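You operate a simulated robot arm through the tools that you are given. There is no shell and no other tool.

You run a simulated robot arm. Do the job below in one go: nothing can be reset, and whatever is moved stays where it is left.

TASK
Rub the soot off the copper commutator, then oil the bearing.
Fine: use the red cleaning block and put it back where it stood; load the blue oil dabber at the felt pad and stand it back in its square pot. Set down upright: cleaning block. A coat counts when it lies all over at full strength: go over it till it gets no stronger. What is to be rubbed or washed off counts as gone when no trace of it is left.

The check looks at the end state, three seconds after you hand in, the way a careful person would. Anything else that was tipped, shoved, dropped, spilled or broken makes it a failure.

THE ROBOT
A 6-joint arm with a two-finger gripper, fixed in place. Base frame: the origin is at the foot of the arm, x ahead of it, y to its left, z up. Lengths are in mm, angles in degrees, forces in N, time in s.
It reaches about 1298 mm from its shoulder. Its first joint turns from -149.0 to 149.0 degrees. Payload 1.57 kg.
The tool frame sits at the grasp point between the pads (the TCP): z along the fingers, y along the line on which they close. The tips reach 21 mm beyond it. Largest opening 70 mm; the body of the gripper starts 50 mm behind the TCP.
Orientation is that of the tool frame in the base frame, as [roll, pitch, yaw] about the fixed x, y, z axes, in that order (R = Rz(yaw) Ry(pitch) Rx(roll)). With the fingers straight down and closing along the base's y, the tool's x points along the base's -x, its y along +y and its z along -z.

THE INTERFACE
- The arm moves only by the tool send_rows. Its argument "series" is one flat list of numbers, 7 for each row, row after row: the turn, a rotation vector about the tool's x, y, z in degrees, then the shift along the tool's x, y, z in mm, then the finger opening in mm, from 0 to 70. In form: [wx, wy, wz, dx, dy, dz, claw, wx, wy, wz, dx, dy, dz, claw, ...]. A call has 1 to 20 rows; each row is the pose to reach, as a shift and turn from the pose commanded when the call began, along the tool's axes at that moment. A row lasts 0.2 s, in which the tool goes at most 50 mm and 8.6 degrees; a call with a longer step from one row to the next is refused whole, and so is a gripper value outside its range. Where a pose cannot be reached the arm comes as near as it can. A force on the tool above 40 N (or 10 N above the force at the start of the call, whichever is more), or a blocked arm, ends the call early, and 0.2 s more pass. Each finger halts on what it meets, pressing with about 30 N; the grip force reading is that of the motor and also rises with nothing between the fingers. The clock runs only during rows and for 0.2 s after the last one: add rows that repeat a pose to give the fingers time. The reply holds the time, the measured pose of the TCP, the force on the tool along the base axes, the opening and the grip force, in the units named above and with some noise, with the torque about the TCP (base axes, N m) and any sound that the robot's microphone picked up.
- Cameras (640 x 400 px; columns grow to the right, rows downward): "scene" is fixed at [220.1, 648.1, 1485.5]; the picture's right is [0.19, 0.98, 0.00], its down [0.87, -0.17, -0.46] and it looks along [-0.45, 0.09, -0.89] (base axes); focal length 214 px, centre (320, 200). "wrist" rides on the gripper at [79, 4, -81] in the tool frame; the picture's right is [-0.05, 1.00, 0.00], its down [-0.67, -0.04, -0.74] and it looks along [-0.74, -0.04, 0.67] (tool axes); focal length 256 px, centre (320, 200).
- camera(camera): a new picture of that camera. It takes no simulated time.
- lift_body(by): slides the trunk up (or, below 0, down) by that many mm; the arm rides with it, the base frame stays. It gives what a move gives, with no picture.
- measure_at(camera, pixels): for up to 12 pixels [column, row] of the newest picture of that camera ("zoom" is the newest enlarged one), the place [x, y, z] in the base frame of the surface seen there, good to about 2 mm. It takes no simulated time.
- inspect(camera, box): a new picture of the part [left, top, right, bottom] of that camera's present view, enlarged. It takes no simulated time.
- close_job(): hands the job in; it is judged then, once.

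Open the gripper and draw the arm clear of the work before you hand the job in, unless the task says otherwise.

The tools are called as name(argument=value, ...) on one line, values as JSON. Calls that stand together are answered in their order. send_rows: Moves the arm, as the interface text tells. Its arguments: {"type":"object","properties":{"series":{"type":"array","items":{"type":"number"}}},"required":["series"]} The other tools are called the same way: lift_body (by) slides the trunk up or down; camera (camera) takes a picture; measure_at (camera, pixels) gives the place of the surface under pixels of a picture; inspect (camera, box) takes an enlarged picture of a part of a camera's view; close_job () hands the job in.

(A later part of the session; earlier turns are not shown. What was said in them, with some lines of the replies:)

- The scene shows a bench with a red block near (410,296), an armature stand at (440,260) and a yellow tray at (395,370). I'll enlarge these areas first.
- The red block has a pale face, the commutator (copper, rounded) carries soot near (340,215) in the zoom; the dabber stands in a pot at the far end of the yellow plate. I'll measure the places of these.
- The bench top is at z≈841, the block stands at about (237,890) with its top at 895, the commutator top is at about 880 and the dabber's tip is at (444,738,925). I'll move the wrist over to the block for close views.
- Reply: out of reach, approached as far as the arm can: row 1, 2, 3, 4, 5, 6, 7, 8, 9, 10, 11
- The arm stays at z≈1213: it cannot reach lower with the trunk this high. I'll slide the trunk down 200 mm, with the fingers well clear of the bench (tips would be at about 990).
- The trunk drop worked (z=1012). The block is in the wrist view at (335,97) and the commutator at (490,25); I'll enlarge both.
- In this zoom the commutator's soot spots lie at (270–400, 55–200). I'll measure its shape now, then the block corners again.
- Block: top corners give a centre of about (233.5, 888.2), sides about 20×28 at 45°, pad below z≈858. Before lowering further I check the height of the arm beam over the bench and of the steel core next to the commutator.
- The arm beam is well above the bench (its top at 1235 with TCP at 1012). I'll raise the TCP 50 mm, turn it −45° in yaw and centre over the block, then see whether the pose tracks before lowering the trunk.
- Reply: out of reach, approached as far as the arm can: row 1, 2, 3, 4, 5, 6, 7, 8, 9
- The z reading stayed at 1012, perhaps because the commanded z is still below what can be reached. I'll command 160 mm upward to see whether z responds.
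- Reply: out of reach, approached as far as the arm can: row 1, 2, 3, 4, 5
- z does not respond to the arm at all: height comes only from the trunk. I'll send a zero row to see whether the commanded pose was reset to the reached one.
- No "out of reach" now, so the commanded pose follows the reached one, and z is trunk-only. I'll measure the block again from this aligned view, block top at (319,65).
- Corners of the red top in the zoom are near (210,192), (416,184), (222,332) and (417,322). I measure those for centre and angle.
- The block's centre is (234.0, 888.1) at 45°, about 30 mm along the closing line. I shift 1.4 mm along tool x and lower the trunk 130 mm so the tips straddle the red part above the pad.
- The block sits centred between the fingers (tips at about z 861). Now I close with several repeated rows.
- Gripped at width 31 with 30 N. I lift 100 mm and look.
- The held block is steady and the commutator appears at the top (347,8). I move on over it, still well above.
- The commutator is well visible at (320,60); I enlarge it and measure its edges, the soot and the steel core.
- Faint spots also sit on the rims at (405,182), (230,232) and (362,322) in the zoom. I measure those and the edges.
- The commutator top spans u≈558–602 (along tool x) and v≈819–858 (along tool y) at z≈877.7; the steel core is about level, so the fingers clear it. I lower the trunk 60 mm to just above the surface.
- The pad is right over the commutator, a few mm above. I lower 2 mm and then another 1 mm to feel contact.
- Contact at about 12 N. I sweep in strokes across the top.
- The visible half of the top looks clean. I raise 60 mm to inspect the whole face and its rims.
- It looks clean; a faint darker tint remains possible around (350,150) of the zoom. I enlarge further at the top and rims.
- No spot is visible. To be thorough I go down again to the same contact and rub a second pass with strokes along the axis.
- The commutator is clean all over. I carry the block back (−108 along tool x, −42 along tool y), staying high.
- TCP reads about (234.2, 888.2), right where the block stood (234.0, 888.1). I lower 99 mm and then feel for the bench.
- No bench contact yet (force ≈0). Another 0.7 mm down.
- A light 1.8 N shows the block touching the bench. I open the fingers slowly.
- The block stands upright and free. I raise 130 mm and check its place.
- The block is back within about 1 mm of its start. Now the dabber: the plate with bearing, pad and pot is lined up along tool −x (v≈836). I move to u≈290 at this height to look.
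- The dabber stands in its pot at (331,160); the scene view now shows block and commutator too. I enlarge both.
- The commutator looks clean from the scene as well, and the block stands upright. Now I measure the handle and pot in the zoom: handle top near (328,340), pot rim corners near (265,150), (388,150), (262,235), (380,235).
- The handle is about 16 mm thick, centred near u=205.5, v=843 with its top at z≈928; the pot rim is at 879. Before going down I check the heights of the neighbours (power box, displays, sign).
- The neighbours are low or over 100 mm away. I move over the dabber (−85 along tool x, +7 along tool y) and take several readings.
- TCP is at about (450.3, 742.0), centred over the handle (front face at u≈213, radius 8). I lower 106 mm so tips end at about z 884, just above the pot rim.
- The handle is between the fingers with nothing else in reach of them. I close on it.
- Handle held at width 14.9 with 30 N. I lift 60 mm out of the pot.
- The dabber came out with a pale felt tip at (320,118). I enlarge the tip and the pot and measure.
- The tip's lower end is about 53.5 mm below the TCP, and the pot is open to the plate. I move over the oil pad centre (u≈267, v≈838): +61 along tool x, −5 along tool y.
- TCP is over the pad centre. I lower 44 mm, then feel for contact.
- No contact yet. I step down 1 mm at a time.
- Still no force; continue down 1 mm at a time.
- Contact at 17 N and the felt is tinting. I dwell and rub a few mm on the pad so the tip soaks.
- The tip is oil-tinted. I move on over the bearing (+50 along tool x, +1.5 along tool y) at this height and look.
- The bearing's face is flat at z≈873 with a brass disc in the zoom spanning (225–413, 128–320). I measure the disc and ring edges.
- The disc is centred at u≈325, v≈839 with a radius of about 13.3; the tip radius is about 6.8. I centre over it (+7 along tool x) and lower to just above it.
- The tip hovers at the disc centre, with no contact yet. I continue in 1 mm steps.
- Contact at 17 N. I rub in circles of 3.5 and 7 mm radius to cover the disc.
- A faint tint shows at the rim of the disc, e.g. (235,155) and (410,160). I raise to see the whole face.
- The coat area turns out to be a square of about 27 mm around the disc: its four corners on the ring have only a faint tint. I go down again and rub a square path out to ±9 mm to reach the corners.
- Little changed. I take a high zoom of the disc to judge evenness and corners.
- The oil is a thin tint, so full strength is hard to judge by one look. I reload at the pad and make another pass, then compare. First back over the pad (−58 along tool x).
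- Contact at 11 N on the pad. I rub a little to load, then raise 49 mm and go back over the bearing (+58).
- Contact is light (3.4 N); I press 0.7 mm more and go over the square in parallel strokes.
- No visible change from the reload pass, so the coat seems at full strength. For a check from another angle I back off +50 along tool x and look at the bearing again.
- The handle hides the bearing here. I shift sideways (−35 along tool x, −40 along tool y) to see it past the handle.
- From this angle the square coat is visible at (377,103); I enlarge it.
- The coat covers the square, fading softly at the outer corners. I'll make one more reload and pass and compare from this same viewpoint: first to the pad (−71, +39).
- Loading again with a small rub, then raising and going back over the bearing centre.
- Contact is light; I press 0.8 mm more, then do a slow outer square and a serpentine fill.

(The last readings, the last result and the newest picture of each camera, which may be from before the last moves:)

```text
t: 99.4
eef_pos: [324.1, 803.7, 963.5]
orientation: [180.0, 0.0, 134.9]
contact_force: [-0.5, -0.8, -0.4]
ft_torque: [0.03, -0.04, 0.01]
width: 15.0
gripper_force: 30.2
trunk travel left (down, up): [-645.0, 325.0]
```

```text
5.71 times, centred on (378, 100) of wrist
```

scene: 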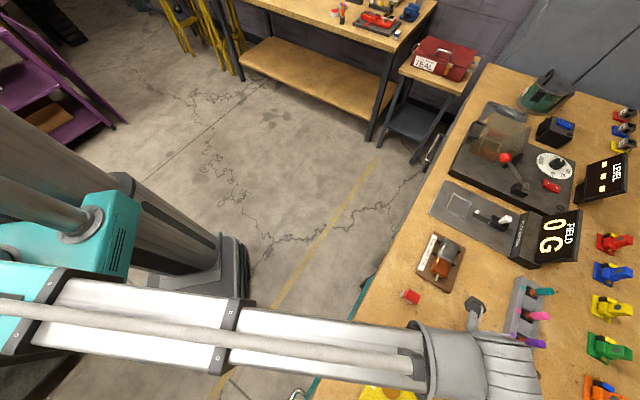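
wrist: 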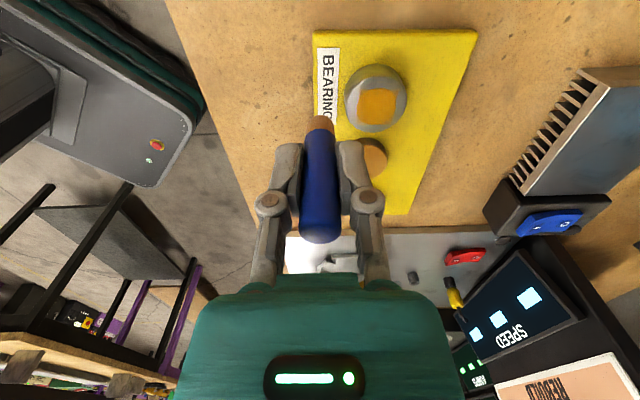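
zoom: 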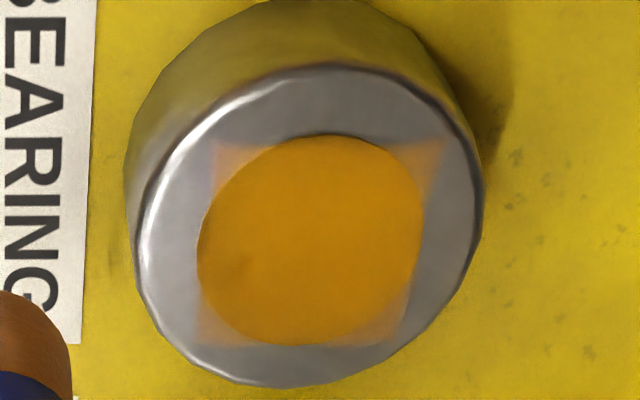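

The view is the same as before the extra pass, so the coat is saturated. Before returning the dabber I check that it is still straight in the grip.

camera(camera="wrist")

measure_at(camera="wrist", pixels=[[319, 118], [319, 125], [319, 132], [319, 140], [320, 150], [320, 160], [320, 175], [320, 190], [320, 205], [308, 125], [331, 125]])

inspect(camera="wrist", box=[260, 100, 380, 250])

```text
taken
```

wrist: 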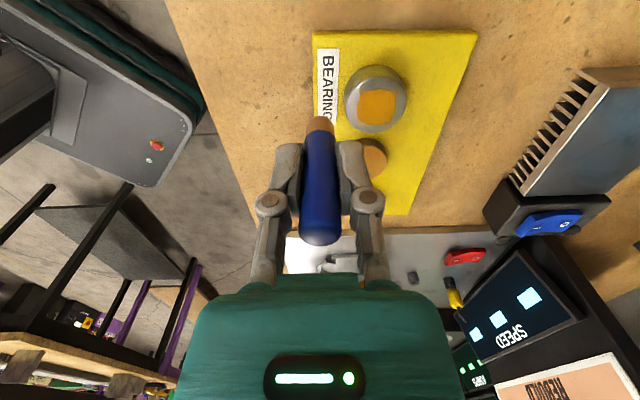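

```text
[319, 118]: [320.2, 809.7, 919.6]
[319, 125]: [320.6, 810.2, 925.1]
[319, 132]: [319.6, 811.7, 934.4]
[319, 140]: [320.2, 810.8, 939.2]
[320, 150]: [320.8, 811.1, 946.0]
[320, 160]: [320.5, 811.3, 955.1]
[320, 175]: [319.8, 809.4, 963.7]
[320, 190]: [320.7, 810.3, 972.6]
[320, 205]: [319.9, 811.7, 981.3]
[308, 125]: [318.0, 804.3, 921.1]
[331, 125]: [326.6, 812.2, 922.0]
```

```text
2.67 times, centred on (320, 175) of wrist
```

zoom: 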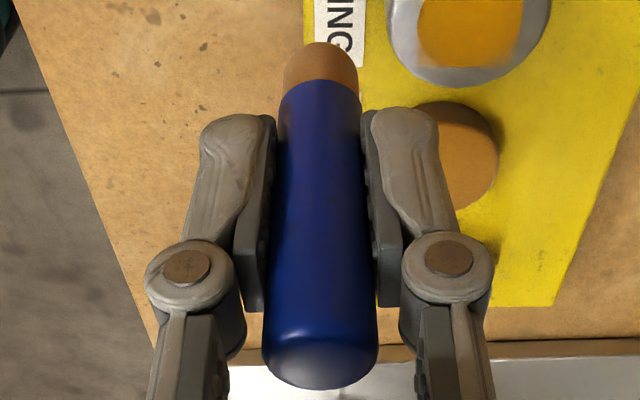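

The dabber is straight and centred on the TCP. I move it back over the pot (−133, +45.5) at this height.

send_rows(series=[0, 0, 0, -33, 11, 0, 8, 0, 0, 0, -66, 23, 0, 8, 0, 0, 0, -100, 34, 0, 8, 0, 0, 0, -133, 45.5, 0, 8, 0, 0, 0, -133, 45.5, 0, 8])

send_rows(series=[0, 0, 0, 0, 0, 0, 8])

send_rows(series=[0, 0, 0, 0, 0, 0, 8])

inspect(camera="wrist", box=[272, 50, 368, 140])

```text
t: 100.6
eef_pos: [450.9, 743.4, 963.6]
orientation: [180.0, 0.0, 135.1]
contact_force: [0.5, 0.6, -0.4]
ft_torque: [0.01, -0.02, -0.02]
width: 14.9
gripper_force: 30.3
trunk travel left (down, up): [-645.0, 325.0]
```

```text
t: 101.0
eef_pos: [451.2, 742.9, 963.3]
orientation: [-179.9, 0.1, 135.0]
contact_force: [0.5, 0.8, -0.9]
ft_torque: [0.03, -0.02, -0.02]
width: 15.1
gripper_force: 29.9
trunk travel left (down, up): [-645.0, 325.0]
```

```text
t: 101.4
eef_pos: [450.8, 744.6, 963.0]
orientation: [180.0, 0.1, 135.0]
contact_force: [0.4, -0.4, -0.7]
ft_torque: [0.03, 0.0, 0.0]
width: 15.1
gripper_force: 29.8
trunk travel left (down, up): [-645.0, 325.0]
```

```text
4.44 times, centred on (320, 95) of wrist
```

zoom: 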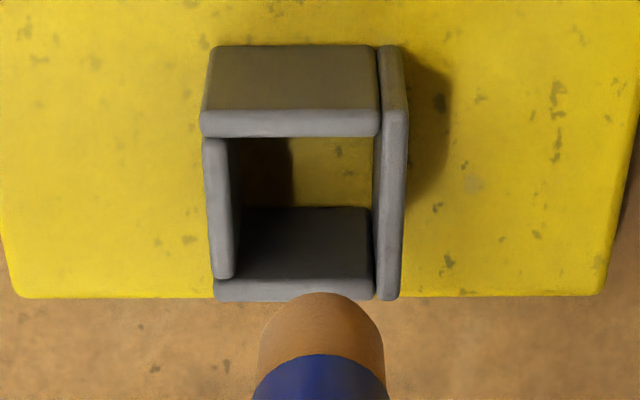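

Compared with the view right after lifting, the pot is shifted slightly, so I'm about 1 mm off. I measure the inner rim edges to centre exactly.

measure_at(camera="zoom", pixels=[[220, 160], [220, 240], [232, 240], [290, 122], [290, 132], [378, 200], [390, 150], [395, 250], [290, 288], [230, 288], [360, 288], [355, 122]])

```text
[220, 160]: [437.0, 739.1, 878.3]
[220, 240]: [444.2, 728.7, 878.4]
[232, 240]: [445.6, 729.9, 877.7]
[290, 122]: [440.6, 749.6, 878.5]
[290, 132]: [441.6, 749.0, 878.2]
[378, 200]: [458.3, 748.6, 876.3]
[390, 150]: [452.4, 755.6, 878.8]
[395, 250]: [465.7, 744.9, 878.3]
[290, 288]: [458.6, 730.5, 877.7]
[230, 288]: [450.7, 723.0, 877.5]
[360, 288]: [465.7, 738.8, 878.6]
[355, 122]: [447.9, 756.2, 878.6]
```

The pot's inside centre is at u≈205.8, v≈842.7; I'm at about (207, 844.7). I shift (−1, −1.9).

send_rows(series=[0, 0, 0, -1, -1.9, 0, 8, 0, 0, 0, -1, -1.9, 0, 8])

send_rows(series=[0, 0, 0, 0, 0, 0, 8])

inspect(camera="wrist", box=[272, 50, 368, 140])

```text
t: 102.0
eef_pos: [448.9, 740.6, 962.9]
orientation: [-180.0, 0.0, 135.0]
contact_force: [0.0, -0.6, 0.2]
ft_torque: [0.0, 0.01, -0.01]
width: 15.0
gripper_force: 29.5
trunk travel left (down, up): [-645.0, 325.0]
```

```text
t: 102.4
eef_pos: [450.0, 741.9, 963.6]
orientation: [179.9, 0.0, 135.0]
contact_force: [0.7, 0.3, 0.1]
ft_torque: [0.01, -0.01, -0.03]
width: 14.9
gripper_force: 29.8
trunk travel left (down, up): [-645.0, 325.0]
```

```text
4.44 times, centred on (320, 95) of wrist
```

zoom: 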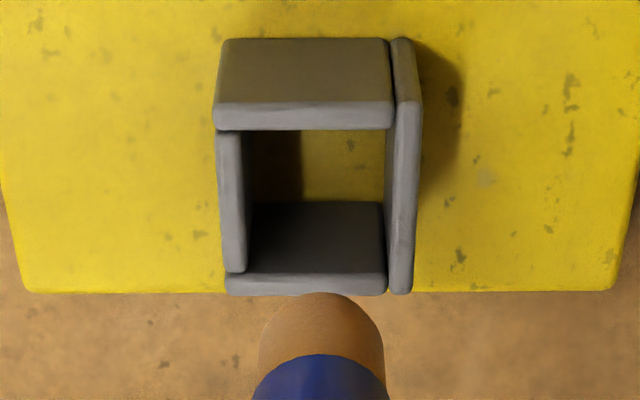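

Aligned with the pot as at lift-out. I lower in steps, watching the force: first 38 mm so the tip enters the pot, then more.

lift_body(by=-33)

lift_body(by=-6)

camera(camera="wrist")

```text
t: 103.2
eef_pos: [450.8, 741.3, 929.8]
orientation: [-180.0, 0.0, 135.1]
contact_force: [-0.2, 0.4, 0.4]
ft_torque: [0.01, -0.01, -0.02]
width: 15.2
gripper_force: 29.7
trunk travel left (down, up): [-612.0, 358.0]
```

```text
t: 103.7
eef_pos: [448.8, 740.9, 924.6]
orientation: [180.0, -0.1, 135.0]
contact_force: [-0.1, -0.2, -0.5]
ft_torque: [0.0, -0.01, 0.0]
width: 15.3
gripper_force: 29.5
trunk travel left (down, up): [-606.0, 364.0]
```

```text
taken
```

wrist: 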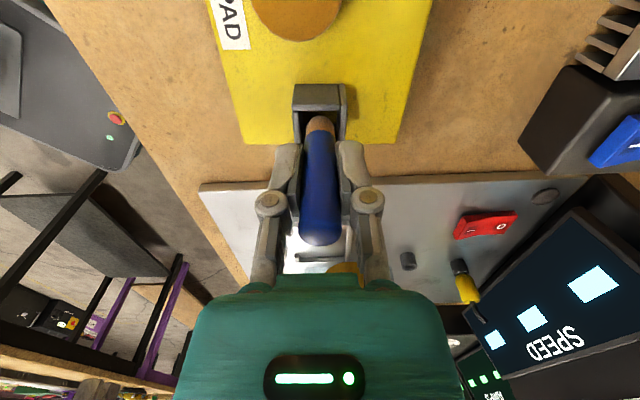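

The tip is inside the pot with no side force. I lower 20 mm further, then creep.

lift_body(by=-20)

lift_body(by=-1)

camera(camera="wrist")

```text
t: 104.4
eef_pos: [450.3, 740.7, 904.1]
orientation: [180.0, 0.0, 135.0]
contact_force: [0.1, 0.9, 0.0]
ft_torque: [-0.03, -0.02, -0.01]
width: 14.8
gripper_force: 30.0
trunk travel left (down, up): [-586.0, 384.0]
```

```text
t: 104.9
eef_pos: [449.9, 741.0, 903.2]
orientation: [180.0, 0.0, 135.0]
contact_force: [-1.0, 0.5, -0.7]
ft_torque: [0.04, -0.01, 0.0]
width: 14.9
gripper_force: 30.3
trunk travel left (down, up): [-585.0, 385.0]
```

```text
taken
```

wrist: 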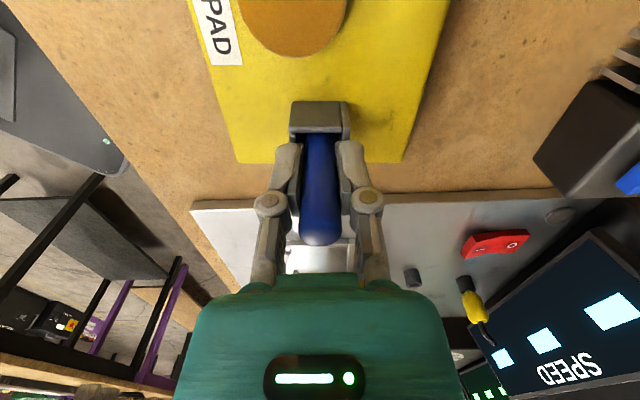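

No floor contact yet; by the slip I expect it about 1 mm lower, with tips still ≈2.5 mm above the rim. Two small steps.

lift_body(by=-0.7)

lift_body(by=-0.5)

```text
t: 105.4
eef_pos: [450.2, 740.6, 903.4]
orientation: [180.0, 0.0, 135.0]
contact_force: [0.8, -0.3, -0.5]
ft_torque: [0.04, -0.04, -0.02]
width: 15.2
gripper_force: 29.6
trunk travel left (down, up): [-584.0, 386.0]
```

```text
t: 105.9
eef_pos: [450.5, 741.5, 903.1]
orientation: [179.9, 0.0, 135.0]
contact_force: [0.4, -0.9, -0.9]
ft_torque: [0.01, 0.0, -0.03]
width: 15.0
gripper_force: 30.5
trunk travel left (down, up): [-583.0, 387.0]
```

Still free; another 0.5 mm, twice.

lift_body(by=-0.5)

lift_body(by=-0.5)

```text
t: 106.4
eef_pos: [449.7, 742.1, 902.2]
orientation: [180.0, 0.0, 135.0]
contact_force: [-0.3, 0.5, 0.3]
ft_torque: [0.0, 0.0, 0.0]
width: 14.9
gripper_force: 29.6
trunk travel left (down, up): [-583.0, 387.0]
```

```text
t: 106.9
eef_pos: [450.3, 740.7, 902.1]
orientation: [180.0, 0.0, 135.1]
contact_force: [1.2, 1.2, 4.9]
ft_torque: [0.03, 0.0, 0.01]
width: 14.8
gripper_force: 29.7
trunk travel left (down, up): [-582.0, 388.0]
```

4.9 N: the dabber stands on the floor of the pot. I open the fingers slowly.

send_rows(series=[0, 0, 0, 0, 0, 0, 14, 0, 0, 0, 0, 0, 0, 16, 0, 0, 0, 0, 0, 0, 18, 0, 0, 0, 0, 0, 0, 22, 0, 0, 0, 0, 0, 0, 30, 0, 0, 0, 0, 0, 0, 40, 0, 0, 0, 0, 0, 0, 50, 0, 0, 0, 0, 0, 0, 60, 0, 0, 0, 0, 0, 0, 70, 0, 0, 0, 0, 0, 0, 70, 0, 0, 0, 0, 0, 0, 70])

camera(camera="wrist")

```text
t: 109.3
eef_pos: [449.8, 741.3, 900.7]
orientation: [179.9, 0.0, 135.0]
contact_force: [-0.2, 0.3, -0.1]
ft_torque: [0.04, -0.03, 0.0]
width: 69.8
gripper_force: 0.1
trunk travel left (down, up): [-582.0, 388.0]
```

```text
taken
```

wrist: 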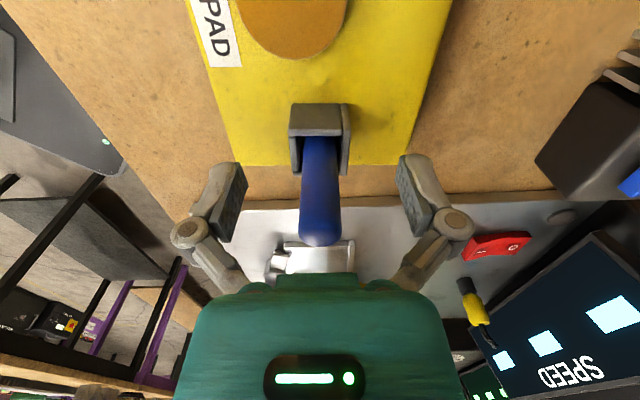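

The dabber stands upright in the pot, free of the fingers. I raise straight up 130 mm and then draw back to see the whole place.

lift_body(by=140)

send_rows(series=[0, 0, 0, 30, 0, 0, 70, 0, 0, 0, 60, 0, 0, 70, 0, 0, 0, 90, 0, 0, 70, 0, 0, 0, 120, 0, 0, 70, 0, 0, 0, 150, 0, 0, 70, 0, 0, 0, 150, 0, 0, 70])

camera(camera="wrist")

inspect(camera="wrist", box=[240, 0, 440, 220])

```text
t: 111.0
eef_pos: [450.3, 740.8, 1040.5]
orientation: [-179.9, 0.0, 135.0]
contact_force: [0.1, 0.4, 0.2]
ft_torque: [-0.01, 0.04, -0.03]
width: 70.0
gripper_force: 0.0
trunk travel left (down, up): [-722.0, 248.0]
```

```text
t: 112.4
eef_pos: [344.1, 847.2, 1041.7]
orientation: [180.0, -0.1, 135.0]
contact_force: [-0.1, 0.3, 0.4]
ft_torque: [-0.01, 0.05, 0.03]
width: 69.9
gripper_force: 0.0
trunk travel left (down, up): [-722.0, 248.0]
```

```text
taken
```

wrist: 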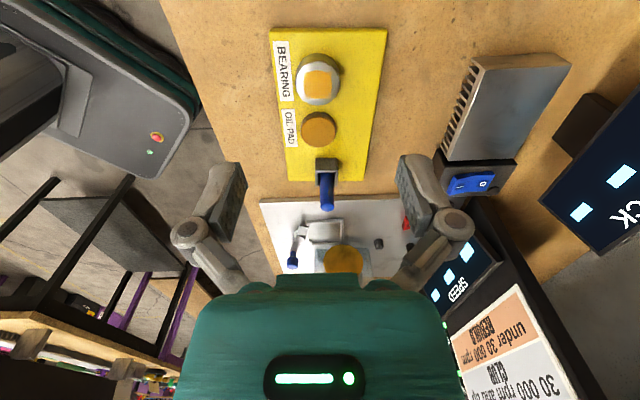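

```text
1.82 times, centred on (340, 110) of wrist
```

zoom: 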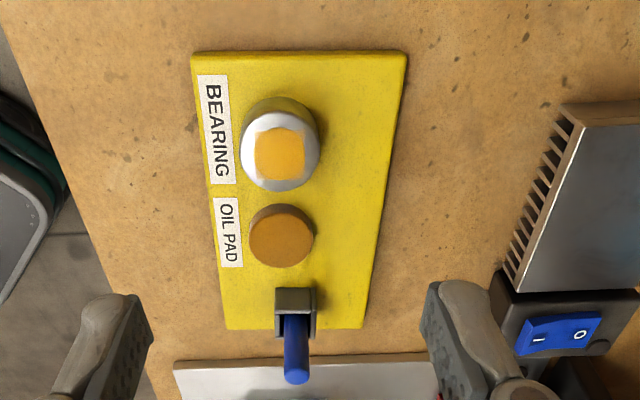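

Everything stands in order. I enlarge the bearing once more for evenness, and the dabber in the pot.

inspect(camera="wrist", box=[292, 50, 346, 108])

inspect(camera="wrist", box=[295, 150, 355, 215])

```text
6.90 times, centred on (319, 79) of wrist
```

zoom: 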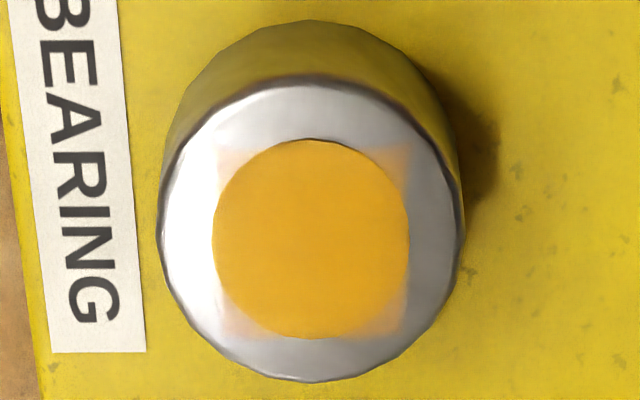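

```text
6.15 times, centred on (325, 182) of wrist
```

zoom: 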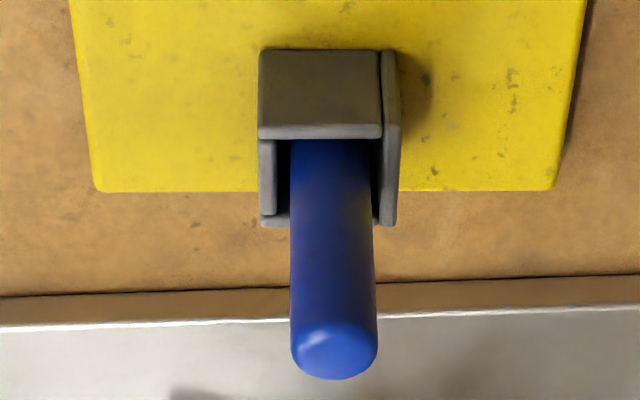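

The coat is even and the dabber stands straight. I draw the arm back to near its starting place and check everything with the scene camera.

send_rows(series=[0, 0, 0, 3, -40, 0, 70, 0, 0, 0, 7, -80, 0, 70, 0, 0, 0, 10, -120, 0, 70, 0, 0, 0, 13, -160, 0, 70, 0, 0, 0, 16, -200, 0, 70, 0, 0, 0, 20, -240, 0, 70, 0, 0, 0, 23, -280, 0, 70, 0, 0, 0, 26, -320, 0, 70, 0, 0, 0, 30, -360, 0, 70, 0, 0, 0, 33, -400, 0, 70, 0, 0, 0, 33, -400, 0, 70])

camera(camera="scene")

inspect(camera="scene", box=[400, 230, 480, 310])

inspect(camera="scene", box=[422, 248, 462, 278])

inspect(camera="scene", box=[340, 310, 460, 400])

```text
t: 114.8
eef_pos: [37.3, 587.3, 1041.6]
orientation: [180.0, 0.0, 135.0]
contact_force: [0.0, -0.3, -0.1]
ft_torque: [0.0, 0.0, 0.0]
width: 69.9
gripper_force: 0.0
trunk travel left (down, up): [-722.0, 248.0]
```

```text
taken
```

scene: 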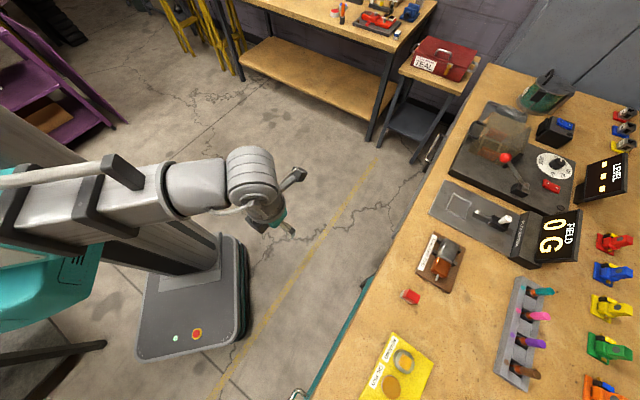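

```text
5.00 times, centred on (440, 270) of scene
```

zoom: 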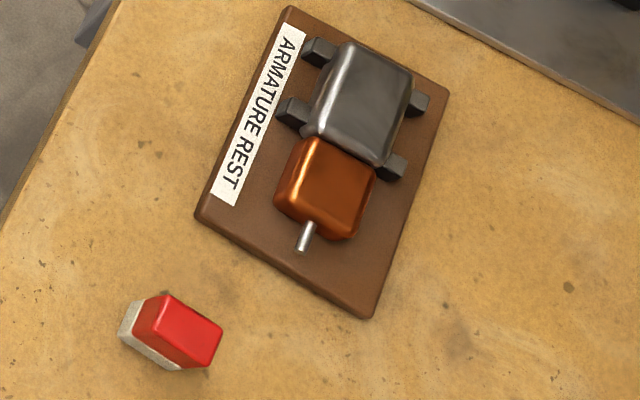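

```text
13.33 times, centred on (442, 263) of scene
```

zoom: 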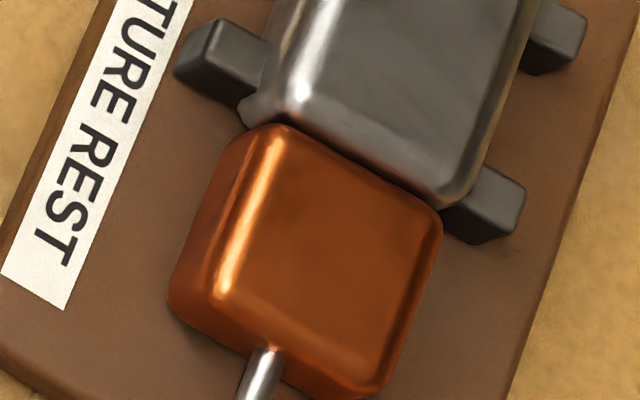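

```text
4.44 times, centred on (400, 355) of scene
```

zoom: 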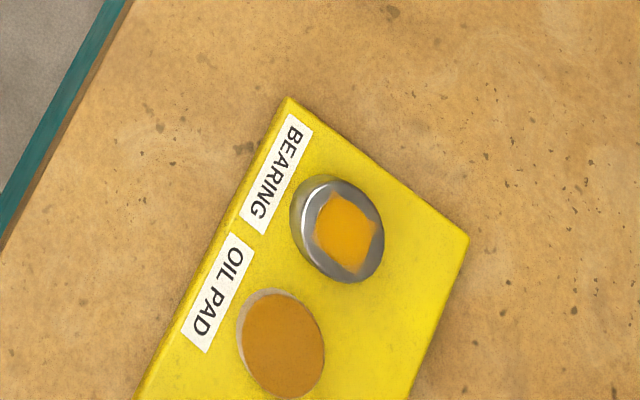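

The commutator shows no soot, the bearing's coat is even, the block stands upright in its place and the dabber is back in its pot. The gripper is open and clear of the bench, so I hand in.

close_job()

```text
The job is handed in.
```

The job is handed in. I don't have the check's verdict, so what follows is what the readings and pictures showed.

- **Commutator:** I rubbed the whole top face twice with the red cleaning block. No soot shows in close-ups from the wrist and scene cameras.
- **Cleaning block:** it stands upright again, within about 1 mm of where it started.
- **Bearing:** I loaded the dabber at the felt pad three times and made five passes over the bearing. The last two passes changed nothing visible, so I took the coat to be at full strength. The tint is thinner at four small corners where it runs onto the steel ring. Those corners also stopped getting stronger.
- **Oil dabber:** it stands upright in its square pot.

The gripper is open and the arm is drawn back clear of the bench. I saw nothing else tipped, moved or spilled.
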